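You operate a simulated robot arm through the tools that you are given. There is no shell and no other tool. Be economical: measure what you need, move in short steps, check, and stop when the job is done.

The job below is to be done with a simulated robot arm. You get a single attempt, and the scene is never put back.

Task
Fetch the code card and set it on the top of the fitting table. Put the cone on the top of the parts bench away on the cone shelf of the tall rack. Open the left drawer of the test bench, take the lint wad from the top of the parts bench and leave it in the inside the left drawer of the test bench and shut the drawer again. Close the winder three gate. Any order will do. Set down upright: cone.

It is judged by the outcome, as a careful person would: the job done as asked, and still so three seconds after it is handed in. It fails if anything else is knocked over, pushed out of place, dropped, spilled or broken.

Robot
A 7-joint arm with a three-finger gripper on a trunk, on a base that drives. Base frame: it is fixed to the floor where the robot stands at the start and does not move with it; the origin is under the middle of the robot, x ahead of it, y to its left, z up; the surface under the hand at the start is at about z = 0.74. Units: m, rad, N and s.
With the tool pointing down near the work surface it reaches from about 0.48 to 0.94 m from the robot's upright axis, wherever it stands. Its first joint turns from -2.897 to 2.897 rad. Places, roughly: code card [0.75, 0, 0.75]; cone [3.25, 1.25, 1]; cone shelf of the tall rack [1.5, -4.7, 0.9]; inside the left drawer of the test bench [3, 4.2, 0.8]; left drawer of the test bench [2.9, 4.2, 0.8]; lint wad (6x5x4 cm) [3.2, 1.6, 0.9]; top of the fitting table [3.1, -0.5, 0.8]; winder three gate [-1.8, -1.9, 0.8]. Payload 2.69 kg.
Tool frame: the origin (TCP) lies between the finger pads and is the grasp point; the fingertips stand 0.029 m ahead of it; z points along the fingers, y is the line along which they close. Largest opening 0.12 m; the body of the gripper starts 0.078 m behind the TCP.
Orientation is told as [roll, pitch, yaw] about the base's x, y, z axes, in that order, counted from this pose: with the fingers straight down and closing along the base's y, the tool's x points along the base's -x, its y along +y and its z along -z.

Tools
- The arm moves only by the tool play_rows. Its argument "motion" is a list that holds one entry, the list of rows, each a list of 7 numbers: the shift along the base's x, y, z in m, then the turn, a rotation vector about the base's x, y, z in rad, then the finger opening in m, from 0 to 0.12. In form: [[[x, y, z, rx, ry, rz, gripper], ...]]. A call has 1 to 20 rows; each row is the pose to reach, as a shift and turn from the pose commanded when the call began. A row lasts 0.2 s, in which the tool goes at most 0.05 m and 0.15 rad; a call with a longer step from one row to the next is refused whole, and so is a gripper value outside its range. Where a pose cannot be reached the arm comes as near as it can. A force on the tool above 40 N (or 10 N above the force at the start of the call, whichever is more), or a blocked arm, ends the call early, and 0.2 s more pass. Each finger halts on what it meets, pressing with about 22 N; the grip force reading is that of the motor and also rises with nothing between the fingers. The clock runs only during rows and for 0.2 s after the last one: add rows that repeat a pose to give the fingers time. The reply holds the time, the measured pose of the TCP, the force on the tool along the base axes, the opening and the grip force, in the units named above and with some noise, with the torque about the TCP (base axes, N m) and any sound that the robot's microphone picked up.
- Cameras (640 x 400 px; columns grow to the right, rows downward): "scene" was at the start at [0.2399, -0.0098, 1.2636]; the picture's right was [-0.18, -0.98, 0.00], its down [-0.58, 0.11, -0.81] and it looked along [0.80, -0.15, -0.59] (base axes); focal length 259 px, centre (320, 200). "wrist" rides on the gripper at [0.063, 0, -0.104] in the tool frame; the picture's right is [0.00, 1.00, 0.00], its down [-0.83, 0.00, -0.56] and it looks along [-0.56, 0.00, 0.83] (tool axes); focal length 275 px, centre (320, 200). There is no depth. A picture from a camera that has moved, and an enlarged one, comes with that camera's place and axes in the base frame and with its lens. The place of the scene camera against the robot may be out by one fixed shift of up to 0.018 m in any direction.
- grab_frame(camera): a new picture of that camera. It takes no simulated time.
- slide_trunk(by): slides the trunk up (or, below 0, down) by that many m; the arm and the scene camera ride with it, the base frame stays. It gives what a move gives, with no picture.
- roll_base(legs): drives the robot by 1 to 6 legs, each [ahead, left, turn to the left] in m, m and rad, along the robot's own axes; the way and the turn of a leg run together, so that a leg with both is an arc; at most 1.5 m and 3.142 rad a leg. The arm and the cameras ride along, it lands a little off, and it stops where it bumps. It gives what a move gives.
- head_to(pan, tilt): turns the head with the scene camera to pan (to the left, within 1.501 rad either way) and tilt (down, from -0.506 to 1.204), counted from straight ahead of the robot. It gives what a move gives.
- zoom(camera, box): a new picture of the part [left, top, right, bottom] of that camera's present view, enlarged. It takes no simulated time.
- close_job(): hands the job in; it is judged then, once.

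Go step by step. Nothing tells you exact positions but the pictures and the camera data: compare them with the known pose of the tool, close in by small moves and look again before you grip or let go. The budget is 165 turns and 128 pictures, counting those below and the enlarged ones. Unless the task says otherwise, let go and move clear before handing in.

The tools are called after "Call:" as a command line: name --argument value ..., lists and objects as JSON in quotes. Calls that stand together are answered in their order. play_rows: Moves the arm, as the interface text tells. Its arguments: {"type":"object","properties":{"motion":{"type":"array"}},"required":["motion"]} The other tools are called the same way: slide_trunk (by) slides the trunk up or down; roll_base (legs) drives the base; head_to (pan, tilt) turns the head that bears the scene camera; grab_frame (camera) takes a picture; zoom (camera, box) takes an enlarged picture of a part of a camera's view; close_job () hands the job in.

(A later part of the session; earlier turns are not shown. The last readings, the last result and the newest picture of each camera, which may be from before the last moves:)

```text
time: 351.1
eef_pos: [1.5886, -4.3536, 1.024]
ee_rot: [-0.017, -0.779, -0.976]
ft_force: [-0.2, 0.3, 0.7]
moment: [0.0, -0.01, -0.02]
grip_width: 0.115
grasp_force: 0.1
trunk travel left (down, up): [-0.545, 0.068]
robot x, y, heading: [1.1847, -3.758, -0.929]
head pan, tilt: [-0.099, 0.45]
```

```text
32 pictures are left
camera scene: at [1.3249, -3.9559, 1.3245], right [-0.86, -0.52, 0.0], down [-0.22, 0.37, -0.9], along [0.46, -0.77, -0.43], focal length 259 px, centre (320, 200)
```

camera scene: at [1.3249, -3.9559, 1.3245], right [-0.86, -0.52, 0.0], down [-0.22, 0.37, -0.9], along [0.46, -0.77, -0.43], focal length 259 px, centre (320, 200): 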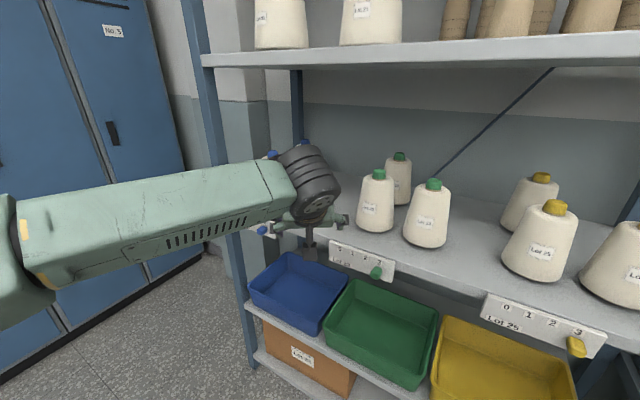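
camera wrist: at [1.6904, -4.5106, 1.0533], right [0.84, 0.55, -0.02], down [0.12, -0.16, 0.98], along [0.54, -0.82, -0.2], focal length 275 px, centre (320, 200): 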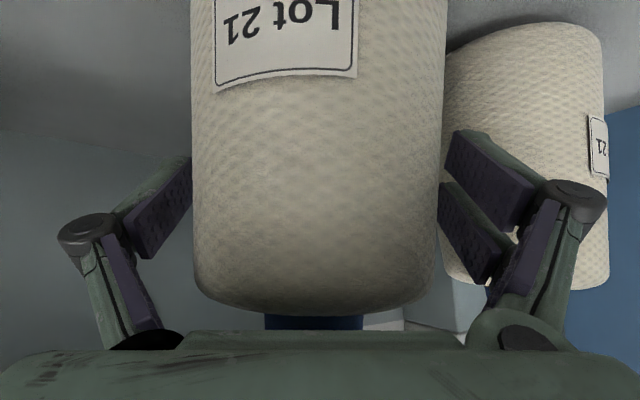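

The hand is clear of the rack. I'll back off, check the cone, then turn toward the winder gate at (-1.8, -1.9).

Call:
roll_base --legs '[[-0.5, 0, 0], [0, 0, -0.65]]'

Call:
head_to --pan 0.55 --tilt 0.2

Call:
grab_frame --camera "scene"

Call:
head_to --pan -1.2 --tilt 0.3

Call:
grab_frame --camera "scene"

```text
time: 356.0
eef_pos: [0.8191, -4.0683, 1.0229]
ee_rot: [-0.02, -0.781, -1.658]
ft_force: [0.7, 0.2, 1.1]
moment: [0.0, 0.0, 0.04]
grip_width: 0.1146
grasp_force: 0.1
trunk travel left (down, up): [-0.545, 0.068]
robot x, y, heading: [0.886, -3.3517, -1.613]
head pan, tilt: [-0.099, 0.45]
```

```text
time: 357.0
eef_pos: [0.8178, -4.0684, 1.024]
ee_rot: [-0.019, -0.779, -1.659]
ft_force: [0.7, 0.9, 0.1]
moment: [-0.01, 0.02, 0.01]
grip_width: 0.115
grasp_force: 0.1
trunk travel left (down, up): [-0.545, 0.068]
robot x, y, heading: [0.8878, -3.3509, -1.614]
head pan, tilt: [0.55, 0.201]
```

```text
31 pictures are left
camera scene: at [0.9206, -3.5845, 1.3475], right [-0.88, -0.48, 0.0], down [-0.1, 0.17, -0.98], along [0.47, -0.86, -0.2], focal length 259 px, centre (320, 200)
```

scene: 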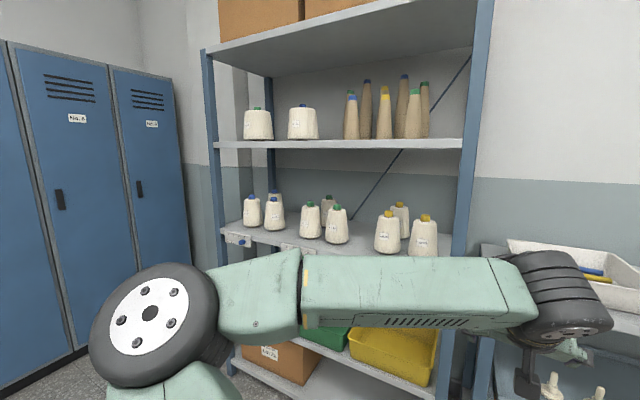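

```text
time: 358.8
eef_pos: [0.8184, -4.0693, 1.0241]
ee_rot: [-0.019, -0.778, -1.66]
ft_force: [0.3, 0.7, 0.7]
moment: [0.01, -0.01, 0.01]
grip_width: 0.1149
grasp_force: 0.1
trunk travel left (down, up): [-0.545, 0.068]
robot x, y, heading: [0.8879, -3.3515, -1.614]
head pan, tilt: [-1.201, 0.3]
```

```text
30 pictures are left
camera scene: at [0.7871, -3.5329, 1.3383], right [-0.32, 0.95, 0.0], down [0.28, 0.09, -0.96], along [-0.9, -0.31, -0.3], focal length 259 px, centre (320, 200)
```

scene: 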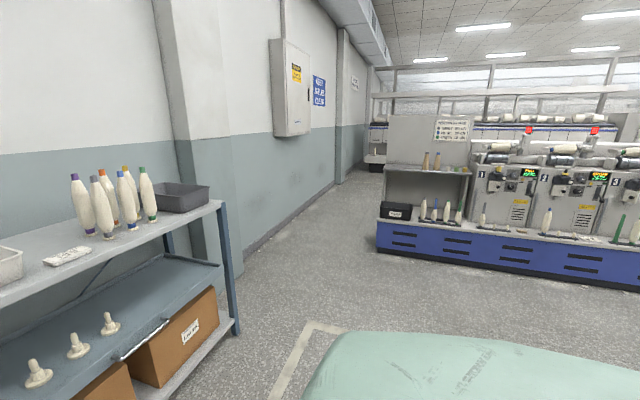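

All three Lot 21 cones stand upright on the shelf. Ahead is a row of winders facing +x; I'll turn to face it and look at the gates.

Call:
roll_base --legs '[[0, 0, -1.53]]'

Call:
head_to --pan -0.6 --tilt 0.25

Call:
grab_frame --camera "scene"

```text
time: 362.9
eef_pos: [0.166, -3.3365, 1.0231]
ee_rot: [-0.02, -0.781, 3.121]
ft_force: [0.6, 0.8, 0.7]
moment: [0.04, 0.01, -0.01]
grip_width: 0.1147
grasp_force: 0.1
trunk travel left (down, up): [-0.545, 0.068]
robot x, y, heading: [0.8826, -3.3558, -3.114]
head pan, tilt: [-1.201, 0.3]
```

```text
time: 363.9
eef_pos: [0.165, -3.3377, 1.0228]
ee_rot: [-0.022, -0.779, 3.121]
ft_force: [-0.7, 0.4, 0.2]
moment: [-0.04, 0.01, 0.02]
grip_width: 0.1153
grasp_force: 0.1
trunk travel left (down, up): [-0.545, 0.068]
robot x, y, heading: [0.8841, -3.3545, -3.117]
head pan, tilt: [-0.6, 0.25]
```

```text
29 pictures are left
camera scene: at [0.6481, -3.3001, 1.343], right [0.55, 0.84, 0.0], down [0.21, -0.13, -0.97], along [-0.81, 0.53, -0.25], focal length 259 px, centre (320, 200)
```

scene: 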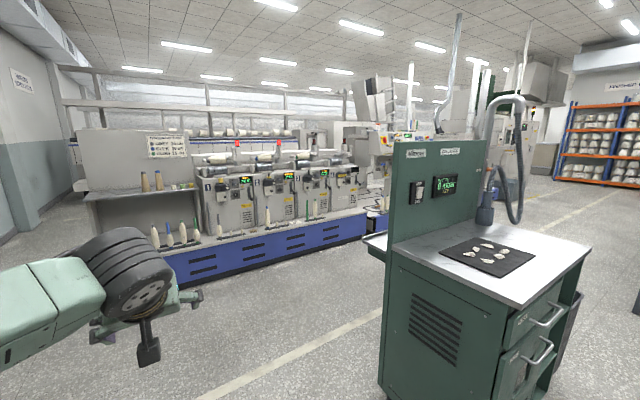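

I see winder units 1–4. I'll zoom on them.

Call:
zoom --camera "scene" --box '[190, 130, 380, 260]'

```text
3.08 times, centred on (285, 195) of scene
camera zoom: at [0.6481, -3.3001, 1.343], right [0.55, 0.84, 0.0], down [0.21, -0.13, -0.97], along [-0.81, 0.53, -0.25], focal length 798 px, centre (428, 215)
```

zoom: 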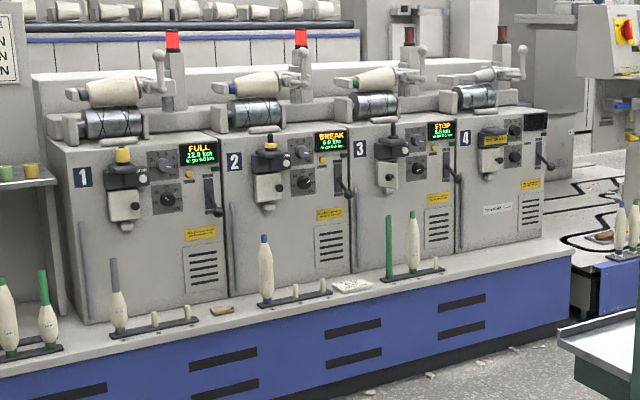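

Unit 3 is the third one, its face near (-1.8, -1.85). I'll drive around the green cabinet to face it.

Call:
roll_base --legs '[[1.5, 0, -0.025], [0.05, 0, 0], [0, -1.45, 0]]'

Call:
head_to --pan -0.2 --tilt 0.45

Call:
grab_frame --camera "scene"

```text
time: 382.9
eef_pos: [-1.3773, -1.8815, 1.0234]
ee_rot: [-0.02, -0.781, 3.103]
ft_force: [-0.1, -0.2, 0.4]
moment: [0.0, -0.01, 0.01]
grip_width: 0.115
grasp_force: 0.1
trunk travel left (down, up): [-0.545, 0.068]
robot x, y, heading: [-0.6572, -1.9139, -3.134]
head pan, tilt: [-0.6, 0.25]
```

```text
time: 383.8
eef_pos: [-1.3767, -1.8815, 1.0231]
ee_rot: [-0.018, -0.78, 3.104]
ft_force: [-0.9, 0.9, -0.2]
moment: [0.04, 0.0, -0.03]
grip_width: 0.1151
grasp_force: 0.0
trunk travel left (down, up): [-0.545, 0.068]
robot x, y, heading: [-0.6568, -1.9133, -3.142]
head pan, tilt: [-0.201, 0.45]
```

```text
27 pictures are left
camera scene: at [-0.9072, -1.8887, 1.3244], right [0.19, 0.98, 0.0], down [0.43, -0.08, -0.9], along [-0.88, 0.17, -0.43], focal length 259 px, centre (320, 200)
```

scene: 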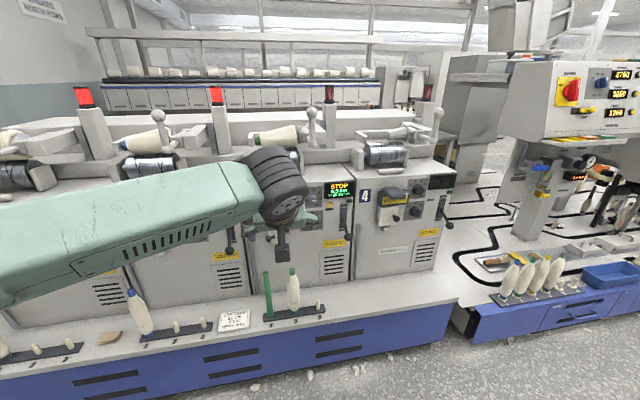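

I'll zoom on units 3 and 4 to compare lever positions.

Call:
zoom --camera "scene" --box '[200, 140, 470, 310]'

Call:
grab_frame --camera "wrist"

```text
2.35 times, centred on (335, 225) of scene
camera zoom: at [-0.9072, -1.8887, 1.3244], right [0.19, 0.98, 0.0], down [0.43, -0.08, -0.9], along [-0.88, 0.17, -0.43], focal length 610 px, centre (285, 141)
```

zoom: 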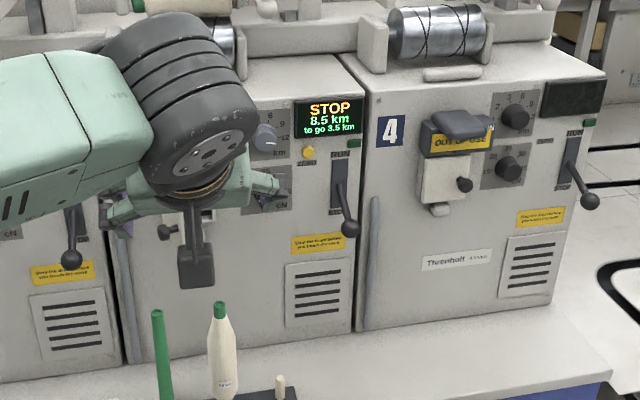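

```text
25 pictures are left
camera wrist: at [-1.2575, -1.8885, 1.0534], right [-0.05, -1.0, -0.02], down [-0.2, -0.01, 0.98], along [-0.98, 0.05, -0.2], focal length 275 px, centre (320, 200)
```

wrist: 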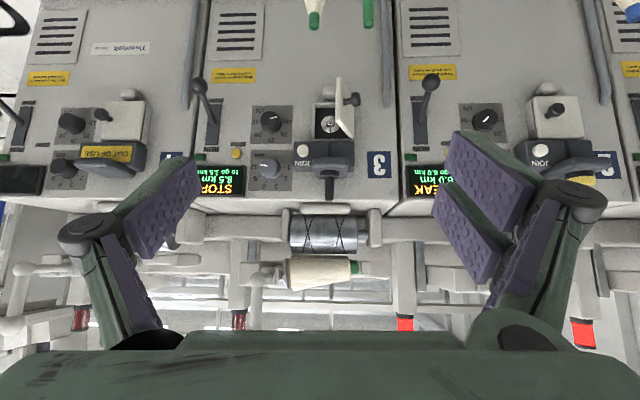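

The wrist view shows it: unit 3's small white flap over its eye stands open, while the other units' flaps are shut. The display reads STOP, so it is safe. I'll zoom on the flap.

Call:
zoom --camera "wrist" --box '[240, 60, 400, 190]'

```text
3.08 times, centred on (320, 125) of wrist
camera zoom: at [-1.2575, -1.8885, 1.0534], right [-0.05, -1.0, -0.02], down [-0.2, -0.01, 0.98], along [-0.98, 0.05, -0.2], focal length 847 px, centre (320, 431)
```

zoom: 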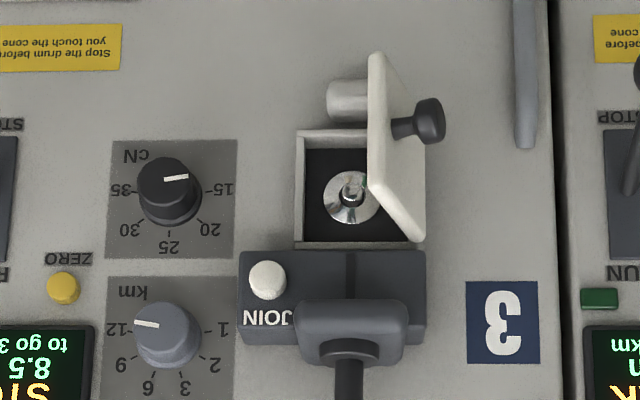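

The flap (about 9 cm, hinged on its -y side, roughly 60° open) spans z 0.71–0.80 at face x≈-1.82. I'll close the fingers, flatten the tilt, lower, and approach it from the front, above the bobbins and below the JOIN block.

Call:
play_rows --motion '[[[0, -0.01, 0, 0, 0.08, 0, 0.06], [0, -0.02, 0, 0, 0.16, 0, 0.02], [0, -0.033, 0, 0, 0.23, 0, 0.0], [0, -0.033, 0, 0, 0.23, 0, 0.0], [0, -0.033, 0, 0, 0.23, 0, 0.0], [0, -0.033, 0, 0, 0.23, 0, 0.0], [0, -0.033, 0, 0, 0.23, 0, 0.0], [0, -0.033, 0, 0, 0.23, 0, 0.0]]]'

Call:
slide_trunk --by -0.25

Call:
grab_frame --camera "wrist"

```text
time: 385.6
eef_pos: [-1.3772, -1.9137, 1.0233]
ee_rot: [-0.012, -1.009, 3.094]
ft_force: [-0.1, 1.1, -0.6]
moment: [0.05, 0.01, 0.04]
grip_width: 0.0001
grasp_force: 13.9
trunk travel left (down, up): [-0.545, 0.068]
robot x, y, heading: [-0.6654, -1.9102, -3.137]
head pan, tilt: [-0.201, 0.45]
```

```text
time: 388.1
eef_pos: [-1.3756, -1.9159, 0.7729]
ee_rot: [-0.013, -1.009, 3.097]
ft_force: [0.0, -0.3, -0.4]
moment: [0.0, 0.02, 0.0]
grip_width: 0.0001
grasp_force: 22.6
trunk travel left (down, up): [-0.295, 0.318]
robot x, y, heading: [-0.6571, -1.9095, -3.135]
head pan, tilt: [-0.201, 0.45]
```

```text
23 pictures are left
camera wrist: at [-1.2533, -1.922, 0.775], right [-0.05, -1.0, -0.01], down [0.03, -0.01, 1.0], along [-1.0, 0.05, 0.03], focal length 275 px, centre (320, 200)
```

wrist: 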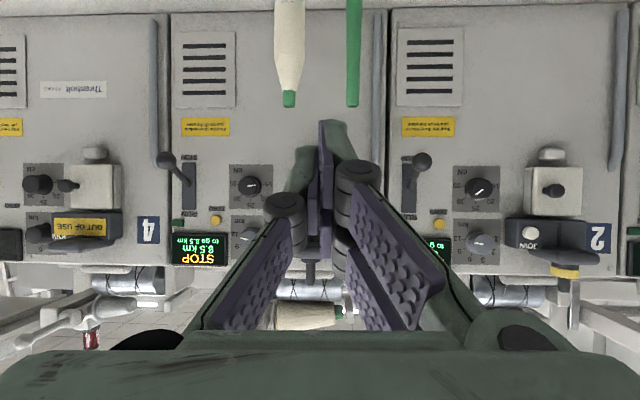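

Clearances look good: bobbin tops are about 0.1 m lower, and the flap centre is at z≈0.77, y≈-1.895. I'll drive forward 0.25 m and look from the scene camera.

Call:
roll_base --legs '[[0.25, 0, 0]]'

Call:
head_to --pan 0.0 --tilt 0.4

Call:
grab_frame --camera "scene"

Call:
grab_frame --camera "wrist"

```text
time: 390.0
eef_pos: [-1.6222, -1.9158, 0.7723]
ee_rot: [-0.013, -1.009, 3.097]
ft_force: [0.3, -0.4, -0.7]
moment: [-0.03, 0.01, -0.01]
grip_width: 0.0
grasp_force: 22.1
trunk travel left (down, up): [-0.295, 0.318]
robot x, y, heading: [-0.9047, -1.9171, -3.132]
head pan, tilt: [-0.201, 0.45]
```

```text
time: 390.7
eef_pos: [-1.6228, -1.917, 0.7722]
ee_rot: [-0.015, -1.007, 3.101]
ft_force: [0.3, -0.4, -0.3]
moment: [0.03, 0.02, -0.03]
grip_width: 0.0001
grasp_force: 22.1
trunk travel left (down, up): [-0.295, 0.318]
robot x, y, heading: [-0.9065, -1.9128, -3.133]
head pan, tilt: [0.0, 0.4]
```

```text
22 pictures are left
camera scene: at [-1.1566, -1.9087, 1.079], right [-0.01, 1.0, 0.0], down [0.39, 0.0, -0.92], along [-0.92, -0.01, -0.39], focal length 259 px, centre (320, 200)
```

scene: 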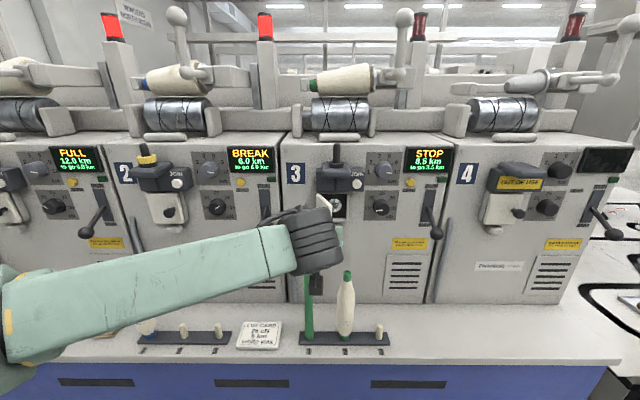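

```text
21 pictures are left
camera wrist: at [-1.5003, -1.9233, 0.7748], right [-0.05, -1.0, -0.01], down [0.03, -0.01, 1.0], along [-1.0, 0.05, 0.03], focal length 275 px, centre (320, 200)
```

wrist: 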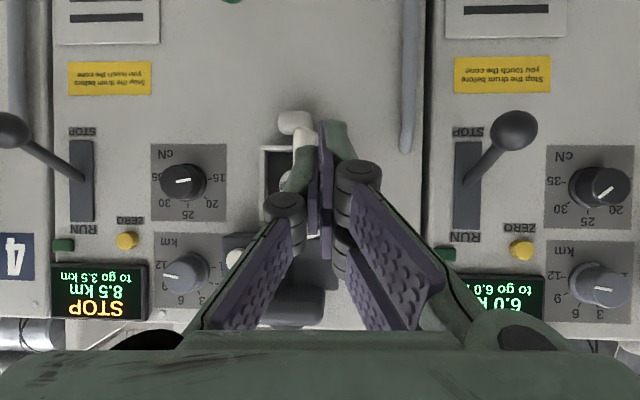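

The tip is just off the flap's outer face near its knob. I'll push forward gently with a slight drift toward the closing side.

Call:
play_rows --motion '[[[-0.02, 0, 0, 0, 0, 0, 0], [-0.04, 0.0, 0, 0, 0, 0, 0], [-0.055, 0.002, 0, 0, 0, 0, 0], [-0.07, 0.006, 0, 0, 0, 0, 0], [-0.08, 0.01, 0, 0, 0, 0, 0], [-0.09, 0.015, 0, 0, 0, 0, 0], [-0.1, 0.02, 0, 0, 0, 0, 0], [-0.11, 0.024, 0, 0, 0, 0, 0]]]'

Call:
grab_frame --camera "wrist"

```text
time: 391.7
eef_pos: [-1.6847, -1.9049, 0.7733]
ee_rot: [-0.013, -1.01, 3.084]
ft_force: [12.2, 1.9, 9.0]
moment: [-0.05, 0.25, -0.03]
grip_width: 0.0
grasp_force: 21.7
trunk travel left (down, up): [-0.295, 0.318]
robot x, y, heading: [-0.9048, -1.9099, -3.138]
head pan, tilt: [0.0, 0.4]
stopped in row 4: the force on the tool passed its limit at 52 N (the readings are from after the stop); the commanded pose is now the measured one
```

```text
20 pictures are left
camera wrist: at [-1.5615, -1.913, 0.7759], right [-0.07, -1.0, -0.01], down [0.03, -0.01, 1.0], along [-1.0, 0.06, 0.03], focal length 275 px, centre (320, 200)
```

wrist: 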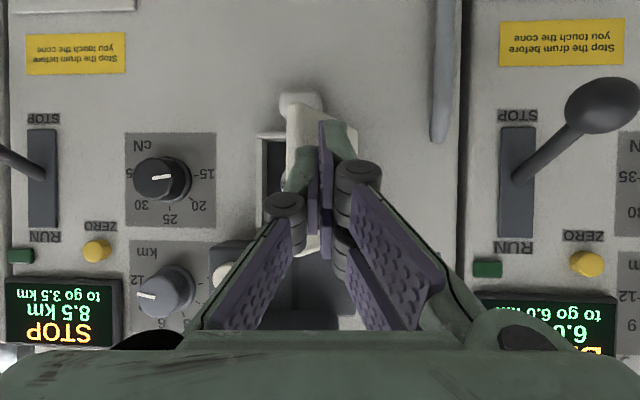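

The flap has moved partly but the push met resistance. I'll zoom to see what the tip touches.

Call:
zoom --camera "wrist" --box '[230, 80, 410, 280]'

Call:
zoom --camera "scene" --box '[260, 140, 420, 290]'

```text
2.00 times, centred on (320, 180) of wrist
camera zoom: at [-1.5615, -1.913, 0.7759], right [-0.07, -1.0, -0.01], down [0.03, -0.01, 1.0], along [-1.0, 0.06, 0.03], focal length 551 px, centre (320, 240)
```

zoom: 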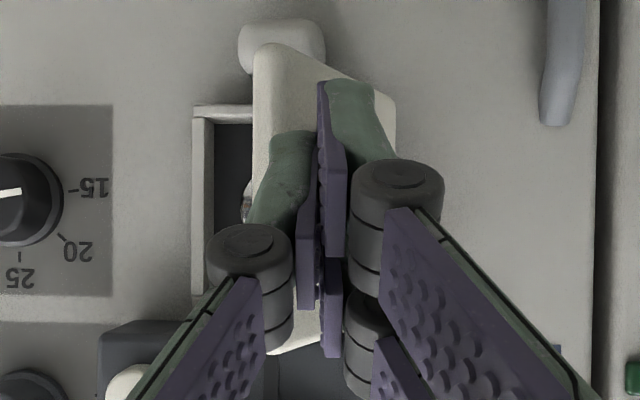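

```text
2.67 times, centred on (340, 215) of scene
camera zoom: at [-1.1548, -1.9085, 1.0796], right [-0.01, 1.0, 0.0], down [0.39, 0.0, -0.92], along [-0.92, -0.01, -0.39], focal length 691 px, centre (267, 160)
```

zoom: 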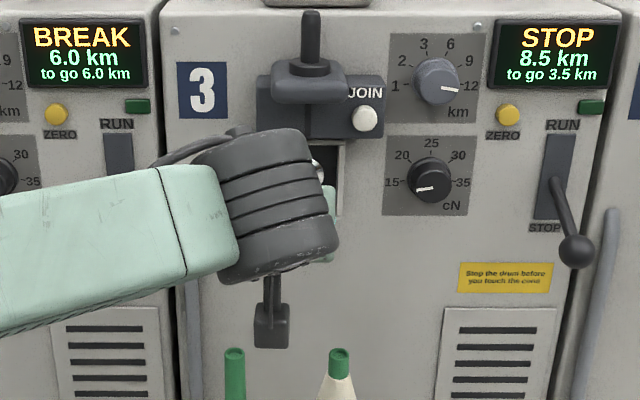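

I was pushing the knob head-on in line with the hinge, which jams. I'll back off, go around to the hinge side and sweep toward +y instead.

Call:
play_rows --motion '[[[0.035, 0, 0, 0, 0, 0, 0], [0.035, -0.04, 0, 0, 0, 0, 0], [0.035, -0.075, 0, 0, 0, 0, 0], [0.0, -0.075, 0, 0, 0, 0, 0], [-0.03, -0.075, 0, 0, 0, 0, 0], [-0.03, -0.055, 0, 0, 0, 0, 0], [-0.03, -0.035, 0, 0, 0, 0, 0], [-0.03, -0.015, 0, 0, 0, 0, 0], [-0.03, 0.0, 0, 0, 0, 0, 0], [-0.03, 0.015, 0, 0, 0, 0, 0], [-0.03, 0.03, 0, 0, 0, 0, 0]]]'

Call:
zoom --camera "wrist" --box '[200, 60, 440, 280]'

```text
time: 394.1
eef_pos: [-1.7163, -1.8753, 0.7708]
ee_rot: [-0.013, -1.004, 3.089]
ft_force: [0.5, -0.3, 0.0]
moment: [0.0, 0.0, -0.03]
grip_width: 0.0002
grasp_force: 22.2
trunk travel left (down, up): [-0.295, 0.318]
robot x, y, heading: [-0.9048, -1.9165, -3.13]
head pan, tilt: [0.0, 0.4]
```

```text
1.82 times, centred on (320, 170) of wrist
camera zoom: at [-1.5936, -1.8838, 0.7732], right [-0.06, -1.0, -0.01], down [0.02, -0.01, 1.0], along [-1.0, 0.06, 0.02], focal length 500 px, centre (320, 254)
```

zoom: 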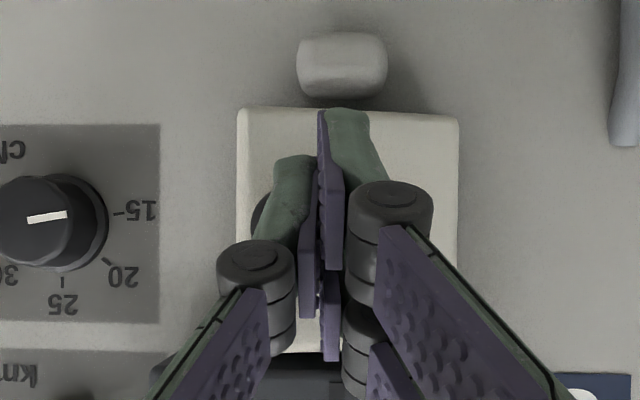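

The flap now lies flat over the opening. I'll press it gently home beside the knob, then retreat.

Call:
play_rows --motion '[[[-0.015, -0.008, 0, 0, 0, 0, 0], [-0.03, -0.012, 0, 0, 0, 0, 0], [-0.04, -0.012, 0, 0, 0, 0, 0], [-0.05, -0.012, 0, 0, 0, 0, 0], [-0.058, -0.012, 0, 0, 0, 0, 0], [-0.066, -0.012, 0, 0, 0, 0, 0]]]'

Call:
roll_base --legs '[[-0.25, 0, 0]]'

Call:
zoom --camera "wrist" --box '[140, 60, 500, 280]'

```text
time: 395.1
eef_pos: [-1.7571, -1.887, 0.7693]
ee_rot: [-0.011, -0.998, 3.088]
ft_force: [21.1, -3.3, 8.6]
moment: [-0.01, 0.38, 0.2]
grip_width: 0.0
grasp_force: 22.2
trunk travel left (down, up): [-0.295, 0.318]
robot x, y, heading: [-0.9023, -1.9114, -3.131]
head pan, tilt: [0.0, 0.4]
stopped in row 4: the force on the tool passed its limit at 57 N (the readings are from after the stop); the commanded pose is now the measured one
```

```text
time: 396.9
eef_pos: [-1.5074, -1.8828, 0.7664]
ee_rot: [-0.014, -0.995, 3.083]
ft_force: [0.6, -0.3, 0.2]
moment: [-0.01, 0.02, 0.0]
grip_width: 0.0001
grasp_force: 21.9
trunk travel left (down, up): [-0.295, 0.318]
robot x, y, heading: [-0.6518, -1.9102, -3.141]
head pan, tilt: [0.0, 0.4]
```

```text
1.78 times, centred on (320, 170) of wrist
camera zoom: at [-1.3839, -1.8912, 0.7714], right [-0.07, -1.0, -0.01], down [0.01, -0.01, 1.0], along [-1.0, 0.07, 0.01], focal length 489 px, centre (320, 253)
```

zoom: 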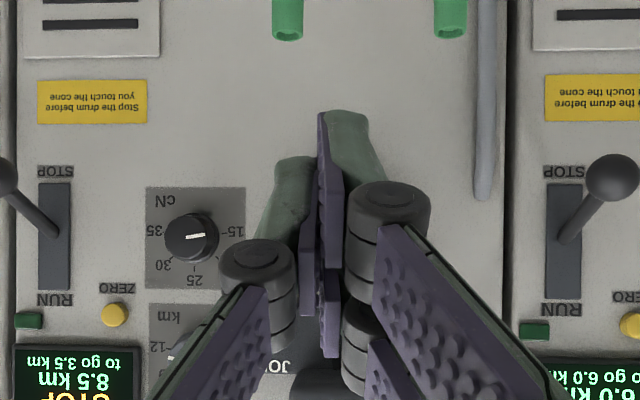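

I'll raise the trunk, return the tool to pointing down, and check the gate.

Call:
slide_trunk --by 0.31

Call:
play_rows --motion '[[[0.02, 0, 0.01, 0, -0.143, 0, 0.05], [0.04, 0, 0.02, 0, -0.286, 0, 0.08], [0.06, 0, 0.03, 0, -0.429, 0, 0.09], [0.08, 0, 0.04, 0, -0.571, 0, 0.09], [0.1, 0, 0.05, 0, -0.714, 0, 0.09], [0.12, 0, 0.06, 0, -0.857, 0, 0.09], [0.14, 0, 0.06, 0, -0.995, 0, 0.09], [0.16, 0, 0.06, 0, -0.995, 0, 0.09], [0.18, 0, 0.06, 0, -0.995, 0, 0.09], [0.2, 0, 0.06, 0, -0.995, 0, 0.09]]]'

Call:
zoom --camera "scene" --box '[180, 160, 460, 340]'

```text
time: 400.0
eef_pos: [-1.5075, -1.8832, 1.0784]
ee_rot: [-0.013, -0.995, 3.082]
ft_force: [0.5, -0.2, 0.4]
moment: [0.01, 0.02, -0.01]
grip_width: 0.0
grasp_force: 21.4
trunk travel left (down, up): [-0.605, 0.008]
robot x, y, heading: [-0.6548, -1.9116, -3.136]
head pan, tilt: [0.0, 0.4]
```

```text
time: 402.2
eef_pos: [-1.3074, -1.8832, 1.1367]
ee_rot: [-0.061, -0.003, 3.112]
ft_force: [0.6, 0.9, -0.8]
moment: [0.01, 0.0, -0.01]
grip_width: 0.0898
grasp_force: 0.0
trunk travel left (down, up): [-0.605, 0.008]
robot x, y, heading: [-0.6576, -1.9137, -3.144]
head pan, tilt: [0.0, 0.4]
```

```text
2.22 times, centred on (320, 250) of scene
camera zoom: at [-0.9026, -1.9067, 1.3891], right [0.0, 1.0, 0.0], down [0.39, 0.0, -0.92], along [-0.92, 0.0, -0.39], focal length 576 px, centre (320, 89)
```

zoom: 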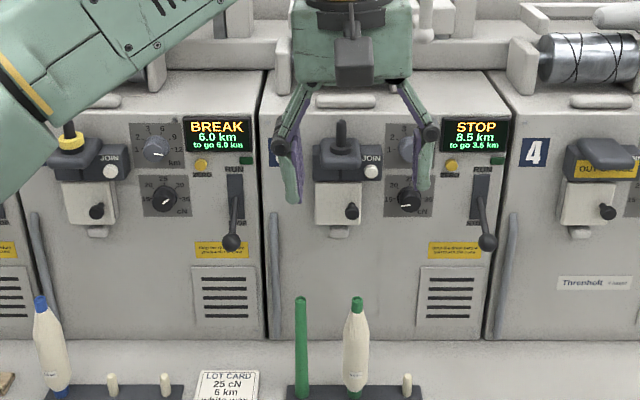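

Gate 3 is now shut like its neighbours. Now back to the parts bench for the lint wad.

Call:
roll_base --legs '[[0, 1.45, 0], [-1.5, 0, 0], [-0.9, 0, 0], [0, 0, -1.571], [1.5, 0, 0], [1.5, 0, 0]]'

Call:
roll_base --legs '[[1.3, 0, 0], [0, 0, -1.571]]'

```text
time: 442.8
eef_pos: [1.7561, 0.4309, 1.1378]
ee_rot: [-0.059, -0.004, 1.511]
ft_force: [0.7, 1.0, 0.1]
moment: [0.01, 0.04, -0.02]
grip_width: 0.0899
grasp_force: 0.0
trunk travel left (down, up): [-0.605, 0.008]
robot x, y, heading: [1.7098, -0.2264, 1.543]
head pan, tilt: [0.0, 0.4]
```

```text
time: 453.2
eef_pos: [2.4066, 1.0195, 1.1366]
ee_rot: [-0.061, -0.003, -0.082]
ft_force: [0.5, -0.7, -0.4]
moment: [0.03, 0.03, -0.02]
grip_width: 0.09
grasp_force: 0.0
trunk travel left (down, up): [-0.605, 0.008]
robot x, y, heading: [1.7512, 1.0818, -0.048]
head pan, tilt: [0.0, 0.4]
```

I'll turn the hand so the wrist camera looks along +y and move up to the bench at y≈1.38.

Call:
play_rows --motion '[[[-0.01, 0, 0, 0, 0, 0.15, 0.09], [-0.02, 0, 0, 0, 0, 0.3, 0.09], [-0.03, 0, 0, 0, 0, 0.45, 0.09], [-0.04, 0, 0, 0, 0, 0.6, 0.09], [-0.05, 0, 0, 0, 0, 0.75, 0.09], [-0.06, 0, 0, 0, 0, 0.9, 0.09], [-0.07, 0, 0, 0, 0, 1.05, 0.09], [-0.08, 0, 0, 0, 0, 1.2, 0.09], [-0.09, 0, 0, 0, 0, 1.35, 0.09], [-0.1, 0, 0, 0, 0, 1.5, 0.09], [-0.1, 0, 0, 0, 0, 1.6, 0.09]]]'

Call:
roll_base --legs '[[0, 0.3, 0.048], [0.63, 0, 0]]'

Call:
play_rows --motion '[[[0.04, 0, -0.01, 0, 0, 0, 0.09], [0.08, 0, -0.02, 0, 0, 0, 0.09], [0.12, 0, -0.03, 0, 0, 0, 0.09], [0.16, 0, -0.04, 0, 0, 0, 0.09], [0.2, 0, -0.05, 0, 0, 0, 0.09], [0.24, 0, -0.06, 0, 0, 0, 0.09], [0.28, 0, -0.07, 0, 0, 0, 0.09], [0.32, 0, -0.07, 0, 0, 0, 0.09], [0.34, 0, -0.07, 0, 0, 0, 0.09]]]'

Call:
grab_frame --camera "wrist"

```text
time: 455.6
eef_pos: [2.3068, 1.02, 1.138]
ee_rot: [-0.061, -0.004, 1.519]
ft_force: [-0.1, 0.3, 0.8]
moment: [-0.02, 0.01, 0.06]
grip_width: 0.0899
grasp_force: 0.1
trunk travel left (down, up): [-0.605, 0.008]
robot x, y, heading: [1.7538, 1.0826, -0.046]
head pan, tilt: [0.0, 0.4]
```

```text
time: 461.8
eef_pos: [2.9536, 1.3462, 1.1356]
ee_rot: [-0.061, -0.003, 1.557]
ft_force: [0.3, 0.4, -0.5]
moment: [0.03, 0.01, 0.0]
grip_width: 0.09
grasp_force: 0.2
trunk travel left (down, up): [-0.605, 0.008]
robot x, y, heading: [2.3951, 1.3871, -0.013]
head pan, tilt: [0.0, 0.4]
```

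```text
time: 463.8
eef_pos: [3.293, 1.3447, 1.0667]
ee_rot: [-0.061, -0.005, 1.555]
ft_force: [-0.2, 0.4, -0.2]
moment: [0.0, 0.02, 0.04]
grip_width: 0.0901
grasp_force: 0.1
trunk travel left (down, up): [-0.605, 0.008]
robot x, y, heading: [2.3972, 1.3851, -0.009]
head pan, tilt: [0.0, 0.4]
```

```text
14 pictures are left
camera wrist: at [3.2874, 1.281, 1.1703], right [-1.0, 0.01, -0.06], down [-0.03, 0.83, 0.56], along [0.06, 0.56, -0.83], focal length 275 px, centre (320, 200)
```

wrist: 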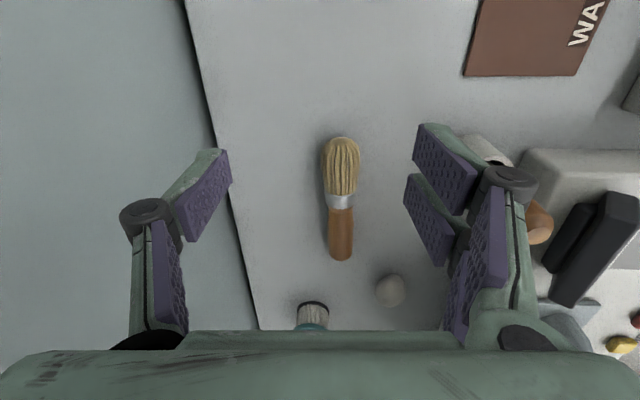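

Found it: the lint wad lies behind the backboard at about (3.20, 1.634). A vertical hand would hit the board, so I'll lean the hand toward +y (wrist outside the board's end) and first test whether that pose is reachable.

Call:
play_rows --motion '[[[0, 0.02, 0.01, 0, 0, 0.12, 0.1], [0, 0.03, 0.01, 0, 0, 0.25, 0.1]]]'

Call:
play_rows --motion '[[[0, 0.0, 0, 0.136, 0.035, 0, 0.1], [0, 0.0, 0, 0.271, 0.069, 0, 0.1], [0, 0.0, 0, 0.407, 0.104, 0, 0.1], [0, 0.0, 0, 0.543, 0.138, 0, 0.1], [0, 0, 0, 0.68, 0.173, 0, 0.1], [0, 0, 0, 0.68, 0.173, 0, 0.1]]]'

```text
time: 464.4
eef_pos: [3.2939, 1.3753, 1.0773]
ee_rot: [-0.06, -0.002, 1.809]
ft_force: [0.0, 0.3, -0.2]
moment: [0.0, 0.0, 0.02]
grip_width: 0.0998
grasp_force: 0.1
trunk travel left (down, up): [-0.605, 0.008]
robot x, y, heading: [2.3947, 1.3853, -0.014]
head pan, tilt: [0.0, 0.4]
```

```text
time: 465.8
eef_pos: [3.2697, 1.3764, 1.0671]
ee_rot: [-0.052, -0.702, 1.802]
ft_force: [0.3, -0.2, 0.1]
moment: [-0.01, 0.01, 0.05]
grip_width: 0.0999
grasp_force: 0.0
out of reach, approached as far as the arm can: row 2, 3, 4, 5, 6
trunk travel left (down, up): [-0.605, 0.008]
robot x, y, heading: [2.3991, 1.384, -0.015]
head pan, tilt: [0.0, 0.4]
```

The leaning orientation is reached. I'll look with both cameras.

Call:
grab_frame --camera "wrist"

Call:
grab_frame --camera "scene"

```text
13 pictures are left
camera wrist: at [3.2934, 1.263, 1.1073], right [-0.98, -0.2, -0.04], down [-0.1, 0.26, 0.96], along [-0.18, 0.94, -0.27], focal length 275 px, centre (320, 200)
```

wrist: 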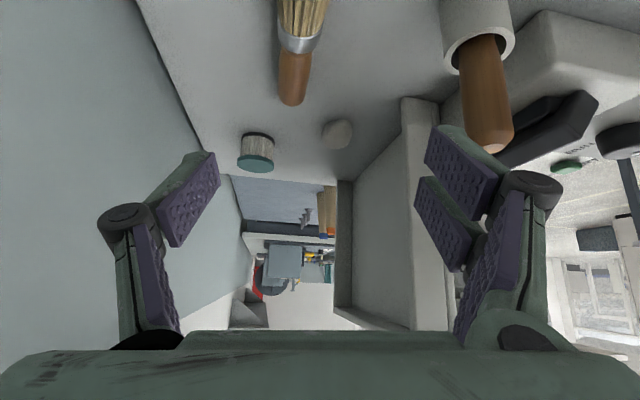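

```text
12 pictures are left
camera scene: at [2.6436, 1.39, 1.3891], right [-0.01, -1.0, 0.0], down [-0.39, 0.0, -0.92], along [0.92, -0.01, -0.39], focal length 259 px, centre (320, 200)
```

scene: 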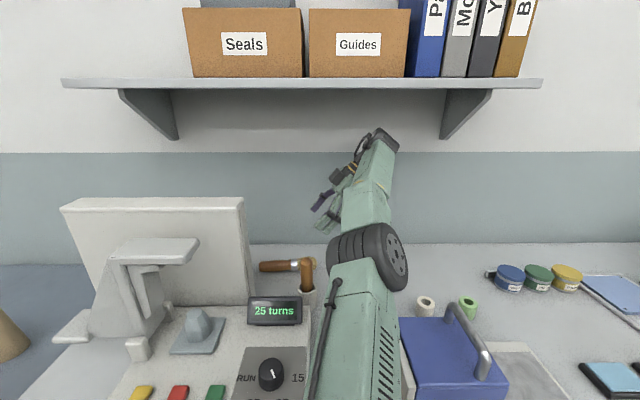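

The lint is clearly visible at (3.20, 1.633), with a gap of about 0.045 m between it and the board's back (x≈3.128). I'll move to a pre-grasp point along the tool axis.

Call:
play_rows --motion '[[[-0.01, 0.04, -0.01, 0, 0, 0, 0.085], [-0.02, 0.08, -0.02, 0, 0, 0, 0.085], [-0.03, 0.12, -0.03, 0, 0, 0, 0.085], [-0.04, 0.15, -0.04, 0, 0, 0, 0.085], [-0.048, 0.169, -0.052, 0, 0, 0, 0.085], [-0.048, 0.169, -0.052, 0, 0, 0, 0.085]]]'

Call:
grab_frame --camera "wrist"

```text
time: 467.2
eef_pos: [3.2239, 1.5445, 1.014]
ee_rot: [-0.052, -0.703, 1.802]
ft_force: [-0.3, -0.2, 0.0]
moment: [-0.02, -0.03, 0.01]
grip_width: 0.0848
grasp_force: 0.0
trunk travel left (down, up): [-0.605, 0.008]
robot x, y, heading: [2.4004, 1.3839, -0.009]
head pan, tilt: [0.0, 0.4]
```

```text
11 pictures are left
camera wrist: at [3.2461, 1.4316, 1.0531], right [-0.98, -0.2, -0.04], down [-0.09, 0.26, 0.96], along [-0.18, 0.94, -0.27], focal length 275 px, centre (320, 200)
```

wrist: 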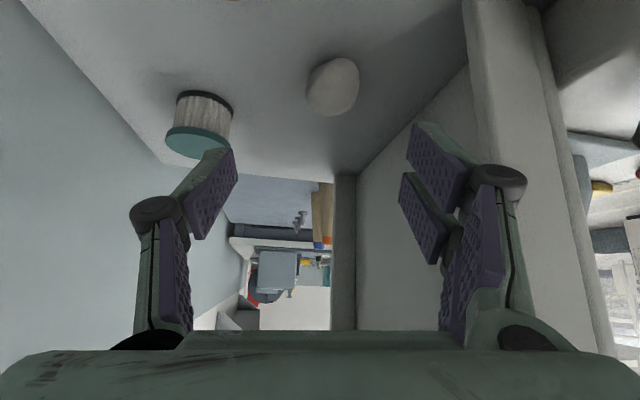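

Everything lines up. I'll slide in along the tool axis to the wad.

Call:
play_rows --motion '[[[-0.006, 0.026, -0.032, 0, 0, 0, 0.085], [-0.012, 0.052, -0.064, 0, 0, 0, 0.085], [-0.017, 0.07, -0.088, 0, 0, 0, 0.085], [-0.02, 0.083, -0.1, 0, 0, 0, 0.085], [-0.02, 0.083, -0.106, 0, 0, 0, 0.085]]]'

Call:
grab_frame --camera "wrist"

```text
time: 468.6
eef_pos: [3.2099, 1.5886, 0.9306]
ee_rot: [-0.096, -0.703, 1.775]
ft_force: [0.3, 0.5, -0.3]
moment: [-0.05, -0.03, 0.02]
grip_width: 0.0849
grasp_force: 0.0
trunk travel left (down, up): [-0.605, 0.008]
robot x, y, heading: [2.3961, 1.3835, -0.022]
head pan, tilt: [0.0, 0.4]
stopped in row 5: the arm was blocked; the commanded pose is now the measured one
```

```text
10 pictures are left
camera wrist: at [3.2252, 1.4735, 0.9691], right [-0.99, -0.14, -0.08], down [-0.11, 0.26, 0.96], along [-0.12, 0.95, -0.27], focal length 275 px, centre (320, 200)
```

wrist: 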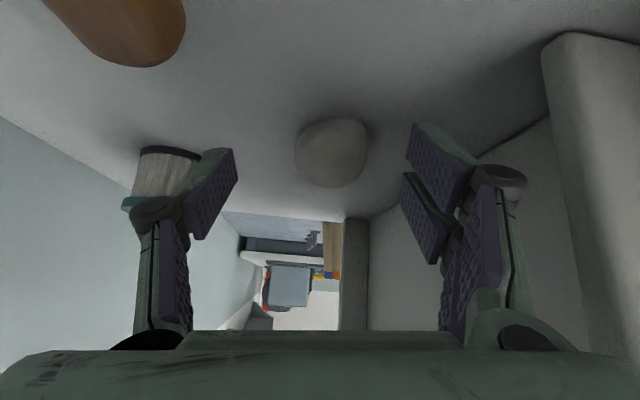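

The arm reports being blocked though the tool feels no force. I'll check from the scene camera what the arm may be touching.

Call:
zoom --camera "scene" --box '[180, 120, 460, 400]'

```text
1.43 times, centred on (320, 260) of scene
camera zoom: at [2.6345, 1.379, 1.3897], right [-0.02, -1.0, -0.01], down [-0.38, 0.01, -0.92], along [0.92, -0.02, -0.38], focal length 370 px, centre (320, 114)
```

zoom: 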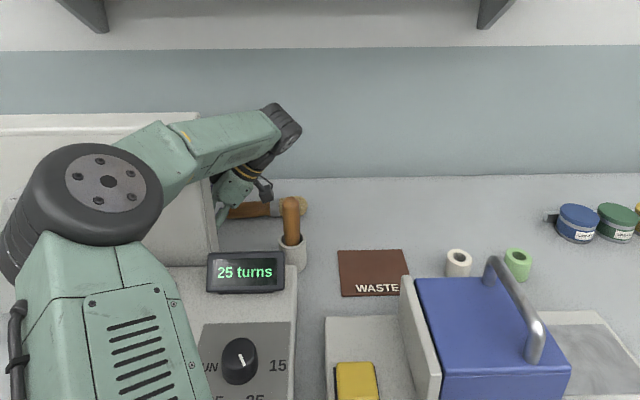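

The elbow has swung left and the forearm is at the board's top corner. I'll retrace out, then shift the base right so the forearm stays clear of the board.

Call:
play_rows --motion '[[[0.004, -0.01, 0.03, 0, 0, 0, 0.085], [0.01, -0.03, 0.06, 0, 0, 0, 0.085], [0.014, -0.05, 0.085, 0, 0, 0.02, 0.085], [0.024, -0.09, 0.1, 0, 0, 0.02, 0.085], [0.034, -0.13, 0.115, 0, 0, 0.02, 0.085], [0.044, -0.17, 0.13, 0, 0, 0.02, 0.085], [0.055, -0.21, 0.136, 0, 0, 0.02, 0.085]]]'

Call:
roll_base --legs '[[0, -0.2, 0.02]]'

Call:
zoom --camera "scene" --box '[40, 120, 480, 400]'

```text
time: 470.2
eef_pos: [3.2705, 1.3918, 1.0575]
ee_rot: [-0.077, -0.701, 1.799]
ft_force: [0.0, 1.1, 0.0]
moment: [0.0, -0.01, -0.01]
grip_width: 0.0852
grasp_force: 0.2
trunk travel left (down, up): [-0.605, 0.008]
robot x, y, heading: [2.3963, 1.3856, -0.014]
head pan, tilt: [0.0, 0.4]
```

```text
time: 472.4
eef_pos: [3.2663, 1.2088, 1.0586]
ee_rot: [-0.076, -0.701, 1.82]
ft_force: [-1.1, 0.0, -0.4]
moment: [0.03, 0.01, -0.01]
grip_width: 0.085
grasp_force: 0.1
trunk travel left (down, up): [-0.605, 0.008]
robot x, y, heading: [2.3985, 1.1781, 0.007]
head pan, tilt: [0.0, 0.4]
```

```text
1.43 times, centred on (260, 260) of scene
camera zoom: at [2.6417, 1.1884, 1.389], right [0.0, -1.0, 0.0], down [-0.39, 0.0, -0.92], along [0.92, 0.0, -0.39], focal length 370 px, centre (406, 114)
```

zoom: 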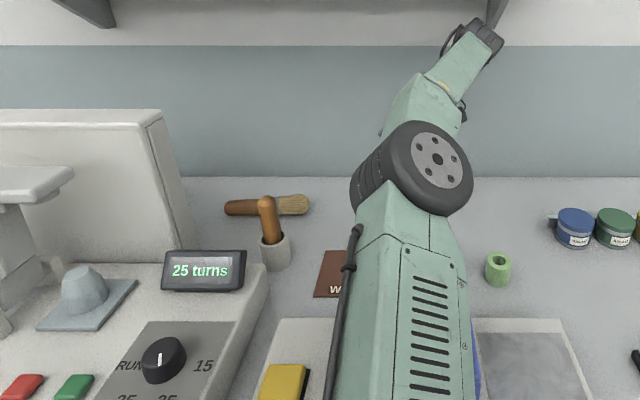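

The board and pot look undisturbed. I'll nudge forward 0.03 m and go to the pre-grasp point again from this better stance.

Call:
roll_base --legs '[[0.03, 0, 0]]'

Call:
play_rows --motion '[[[-0.01, 0.04, 0, 0, 0, 0, 0.085], [-0.02, 0.08, 0, 0, 0, 0, 0.085], [-0.03, 0.12, 0, 0, 0, 0, 0.085], [-0.04, 0.16, -0.005, 0, 0, 0, 0.085], [-0.05, 0.2, -0.01, 0, 0, 0, 0.085], [-0.06, 0.24, -0.02, 0, 0, 0, 0.085], [-0.07, 0.28, -0.03, 0, 0, 0, 0.085], [-0.072, 0.31, -0.038, 0, 0, 0, 0.085], [-0.074, 0.336, -0.044, 0, 0, 0, 0.085], [-0.074, 0.336, -0.044, 0, 0, 0, 0.085]]]'

Call:
grab_frame --camera "scene"

```text
time: 473.2
eef_pos: [3.2986, 1.2096, 1.0573]
ee_rot: [-0.074, -0.701, 1.818]
ft_force: [0.7, -0.6, -0.2]
moment: [0.05, 0.0, 0.06]
grip_width: 0.0848
grasp_force: 0.0
trunk travel left (down, up): [-0.605, 0.008]
robot x, y, heading: [2.4232, 1.1816, 0.007]
head pan, tilt: [0.0, 0.4]
```

```text
time: 475.4
eef_pos: [3.2205, 1.5434, 1.0139]
ee_rot: [-0.076, -0.7, 1.819]
ft_force: [0.6, -0.3, 0.1]
moment: [0.0, -0.01, 0.01]
grip_width: 0.0849
grasp_force: 0.1
trunk travel left (down, up): [-0.605, 0.008]
robot x, y, heading: [2.4289, 1.1793, -0.001]
head pan, tilt: [0.0, 0.4]
```

```text
7 pictures are left
camera scene: at [2.671, 1.1886, 1.389], right [0.0, -1.0, 0.0], down [-0.39, 0.0, -0.92], along [0.92, 0.0, -0.39], focal length 259 px, centre (320, 200)
```

scene: 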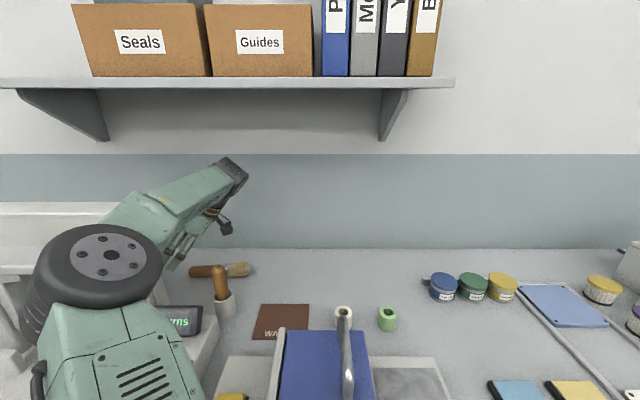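

The elbow still bulges left when the arm is less than fully stretched. I'll rise a bit, shift the base another 0.08 m right so the arm straightens, and go to the pre-grasp point again.

Call:
play_rows --motion '[[[0, -0.02, 0.03, 0, 0, 0, 0.085], [0.01, -0.05, 0.05, 0, 0, 0, 0.085], [0.02, -0.08, 0.05, 0, 0, 0, 0.085], [0.02, -0.08, 0.05, 0, 0, 0, 0.085]]]'

Call:
roll_base --legs '[[0, -0.085, 0]]'

```text
time: 476.4
eef_pos: [3.2442, 1.4664, 1.0647]
ee_rot: [-0.076, -0.7, 1.82]
ft_force: [-0.5, -0.5, -0.4]
moment: [-0.01, 0.01, -0.01]
grip_width: 0.0849
grasp_force: 0.0
trunk travel left (down, up): [-0.605, 0.008]
robot x, y, heading: [2.423, 1.1807, 0.001]
head pan, tilt: [0.0, 0.4]
```

```text
time: 477.8
eef_pos: [3.2441, 1.3797, 1.0643]
ee_rot: [-0.074, -0.7, 1.82]
ft_force: [-1.0, -0.3, 0.0]
moment: [-0.01, -0.04, -0.01]
grip_width: 0.0847
grasp_force: 0.2
trunk travel left (down, up): [-0.605, 0.008]
robot x, y, heading: [2.424, 1.0991, -0.001]
head pan, tilt: [0.0, 0.4]
```

Now to the pre-grasp point and in along the tool axis.

Call:
play_rows --motion '[[[-0.005, 0.04, 0, 0, 0, 0, 0.085], [-0.01, 0.08, -0.005, 0, 0, 0, 0.085], [-0.016, 0.12, -0.02, 0, 0, 0, 0.085], [-0.02, 0.15, -0.035, 0, 0, 0, 0.085], [-0.023, 0.165, -0.049, 0, 0, 0, 0.085], [-0.027, 0.187, -0.075, 0, 0, 0, 0.085], [-0.031, 0.205, -0.1, 0, 0, 0, 0.085], [-0.035, 0.222, -0.123, 0, 0, 0, 0.085], [-0.038, 0.235, -0.14, 0, 0, 0, 0.085], [-0.04, 0.242, -0.15, 0, 0, 0, 0.085], [-0.04, 0.242, -0.153, 0, 0, 0, 0.085]]]'

Call:
grab_frame --camera "scene"

```text
time: 480.2
eef_pos: [3.2062, 1.6242, 0.9141]
ee_rot: [-0.079, -0.702, 1.82]
ft_force: [-0.3, 1.0, 6.8]
moment: [-0.06, 0.34, -0.06]
grip_width: 0.0863
grasp_force: 1.0
trunk travel left (down, up): [-0.605, 0.008]
robot x, y, heading: [2.4263, 1.0981, 0.002]
head pan, tilt: [0.0, 0.4]
```

```text
6 pictures are left
camera scene: at [2.6706, 1.1035, 1.3893], right [0.0, -1.0, 0.0], down [-0.39, 0.0, -0.92], along [0.92, 0.0, -0.39], focal length 259 px, centre (320, 200)
```

scene: 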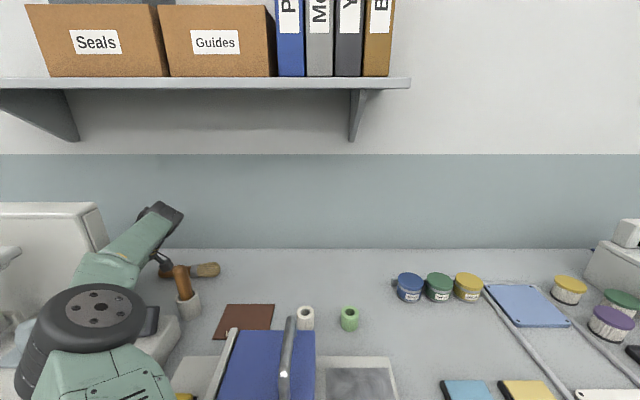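

The hand reached the wad, touching the bench lightly. I'll ease up 2 mm and close.

Call:
play_rows --motion '[[[0, 0, 0.002, 0, 0, 0, 0.06], [0, 0, 0.002, 0, 0, 0, 0.03], [0, 0, 0.002, 0, 0, 0, 0.02], [0, 0, 0.002, 0, 0, 0, 0.02], [0, 0, 0.002, 0, 0, 0, 0.02], [0, 0, 0.002, 0, 0, 0, 0.02]]]'

Call:
grab_frame --camera "wrist"

```text
time: 481.6
eef_pos: [3.2035, 1.6215, 0.9173]
ee_rot: [-0.079, -0.701, 1.823]
ft_force: [-6.1, -0.5, 19.2]
moment: [0.0, 0.52, 0.05]
grip_width: 0.0416
grasp_force: 22.6
trunk travel left (down, up): [-0.605, 0.008]
robot x, y, heading: [2.4238, 1.0973, 0.001]
head pan, tilt: [0.0, 0.4]
```

```text
5 pictures are left
camera wrist: at [3.2255, 1.5088, 0.9562], right [-0.98, -0.2, -0.06], down [-0.12, 0.26, 0.96], along [-0.18, 0.95, -0.27], focal length 275 px, centre (320, 200)
```

wrist: 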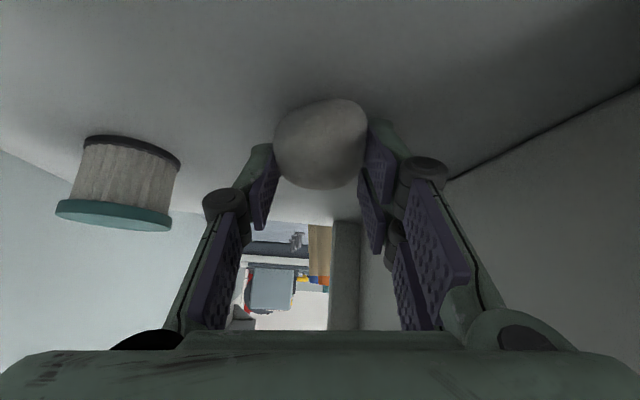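

The wad is held (0.042 m). I'll retrace out along the same path.

Call:
play_rows --motion '[[[0.002, -0.006, 0.02, 0, 0, 0, 0.02], [0.006, -0.022, 0.045, 0, 0, 0, 0.02], [0.01, -0.042, 0.07, 0, 0, 0, 0.02], [0.015, -0.06, 0.095, 0, 0, 0, 0.02], [0.019, -0.078, 0.12, 0, 0, 0, 0.02], [0.023, -0.1, 0.14, 0, 0, 0, 0.02], [0.03, -0.13, 0.15, 0, 0, 0, 0.02], [0.035, -0.17, 0.15, 0, 0, 0, 0.02], [0.04, -0.21, 0.15, 0, 0, 0, 0.02], [0.04, -0.25, 0.15, 0, 0, 0, 0.02]]]'

```text
time: 483.8
eef_pos: [3.2464, 1.3693, 1.0646]
ee_rot: [-0.075, -0.7, 1.818]
ft_force: [0.6, 0.4, 0.1]
moment: [-0.01, 0.01, -0.01]
grip_width: 0.0409
grasp_force: 21.8
trunk travel left (down, up): [-0.605, 0.008]
robot x, y, heading: [2.4273, 1.0977, 0.004]
head pan, tilt: [0.0, 0.4]
```

The wad stays in the grip. I'll back away from the bench, straighten the hand, and drive to the open drawer.

Call:
roll_base --legs '[[-0.7, 0, 0]]'

Call:
play_rows --motion '[[[-0.02, -0.02, 0.01, -0.136, -0.035, 0, 0.02], [-0.04, -0.05, 0.02, -0.271, -0.069, 0, 0.02], [-0.07, -0.08, 0.03, -0.407, -0.104, 0, 0.02], [-0.1, -0.11, 0.04, -0.543, -0.138, 0, 0.02], [-0.13, -0.14, 0.05, -0.68, -0.173, 0, 0.02], [-0.16, -0.17, 0.06, -0.68, -0.173, 0, 0.02], [-0.19, -0.2, 0.06, -0.68, -0.173, 0, 0.02], [-0.22, -0.23, 0.06, -0.68, -0.173, 0, 0.02], [-0.25, -0.25, 0.06, -0.68, -0.173, 0, 0.02]]]'

Call:
roll_base --legs '[[0, 1.5, 0], [0, 1.45, 0]]'

```text
time: 487.6
eef_pos: [2.5568, 1.373, 1.0649]
ee_rot: [-0.076, -0.7, 1.828]
ft_force: [-0.2, -0.1, 0.3]
moment: [-0.04, -0.01, -0.01]
grip_width: 0.0409
grasp_force: 21.6
trunk travel left (down, up): [-0.605, 0.008]
robot x, y, heading: [1.738, 1.0962, 0.01]
head pan, tilt: [0.0, 0.4]
```

```text
time: 489.6
eef_pos: [2.3024, 1.1272, 1.1233]
ee_rot: [-0.07, 0.002, 1.826]
ft_force: [-0.2, 0.3, 0.9]
moment: [0.03, 0.02, -0.01]
grip_width: 0.0406
grasp_force: 22.3
trunk travel left (down, up): [-0.605, 0.008]
robot x, y, heading: [1.7353, 1.0955, 0.011]
head pan, tilt: [0.0, 0.4]
```

```text
time: 512.8
eef_pos: [2.3058, 4.1136, 1.1238]
ee_rot: [-0.07, 0.001, 1.793]
ft_force: [-0.3, 1.0, 0.2]
moment: [0.0, -0.01, 0.02]
grip_width: 0.0405
grasp_force: 22.0
trunk travel left (down, up): [-0.605, 0.008]
robot x, y, heading: [1.7421, 4.1009, -0.026]
head pan, tilt: [0.0, 0.4]
```

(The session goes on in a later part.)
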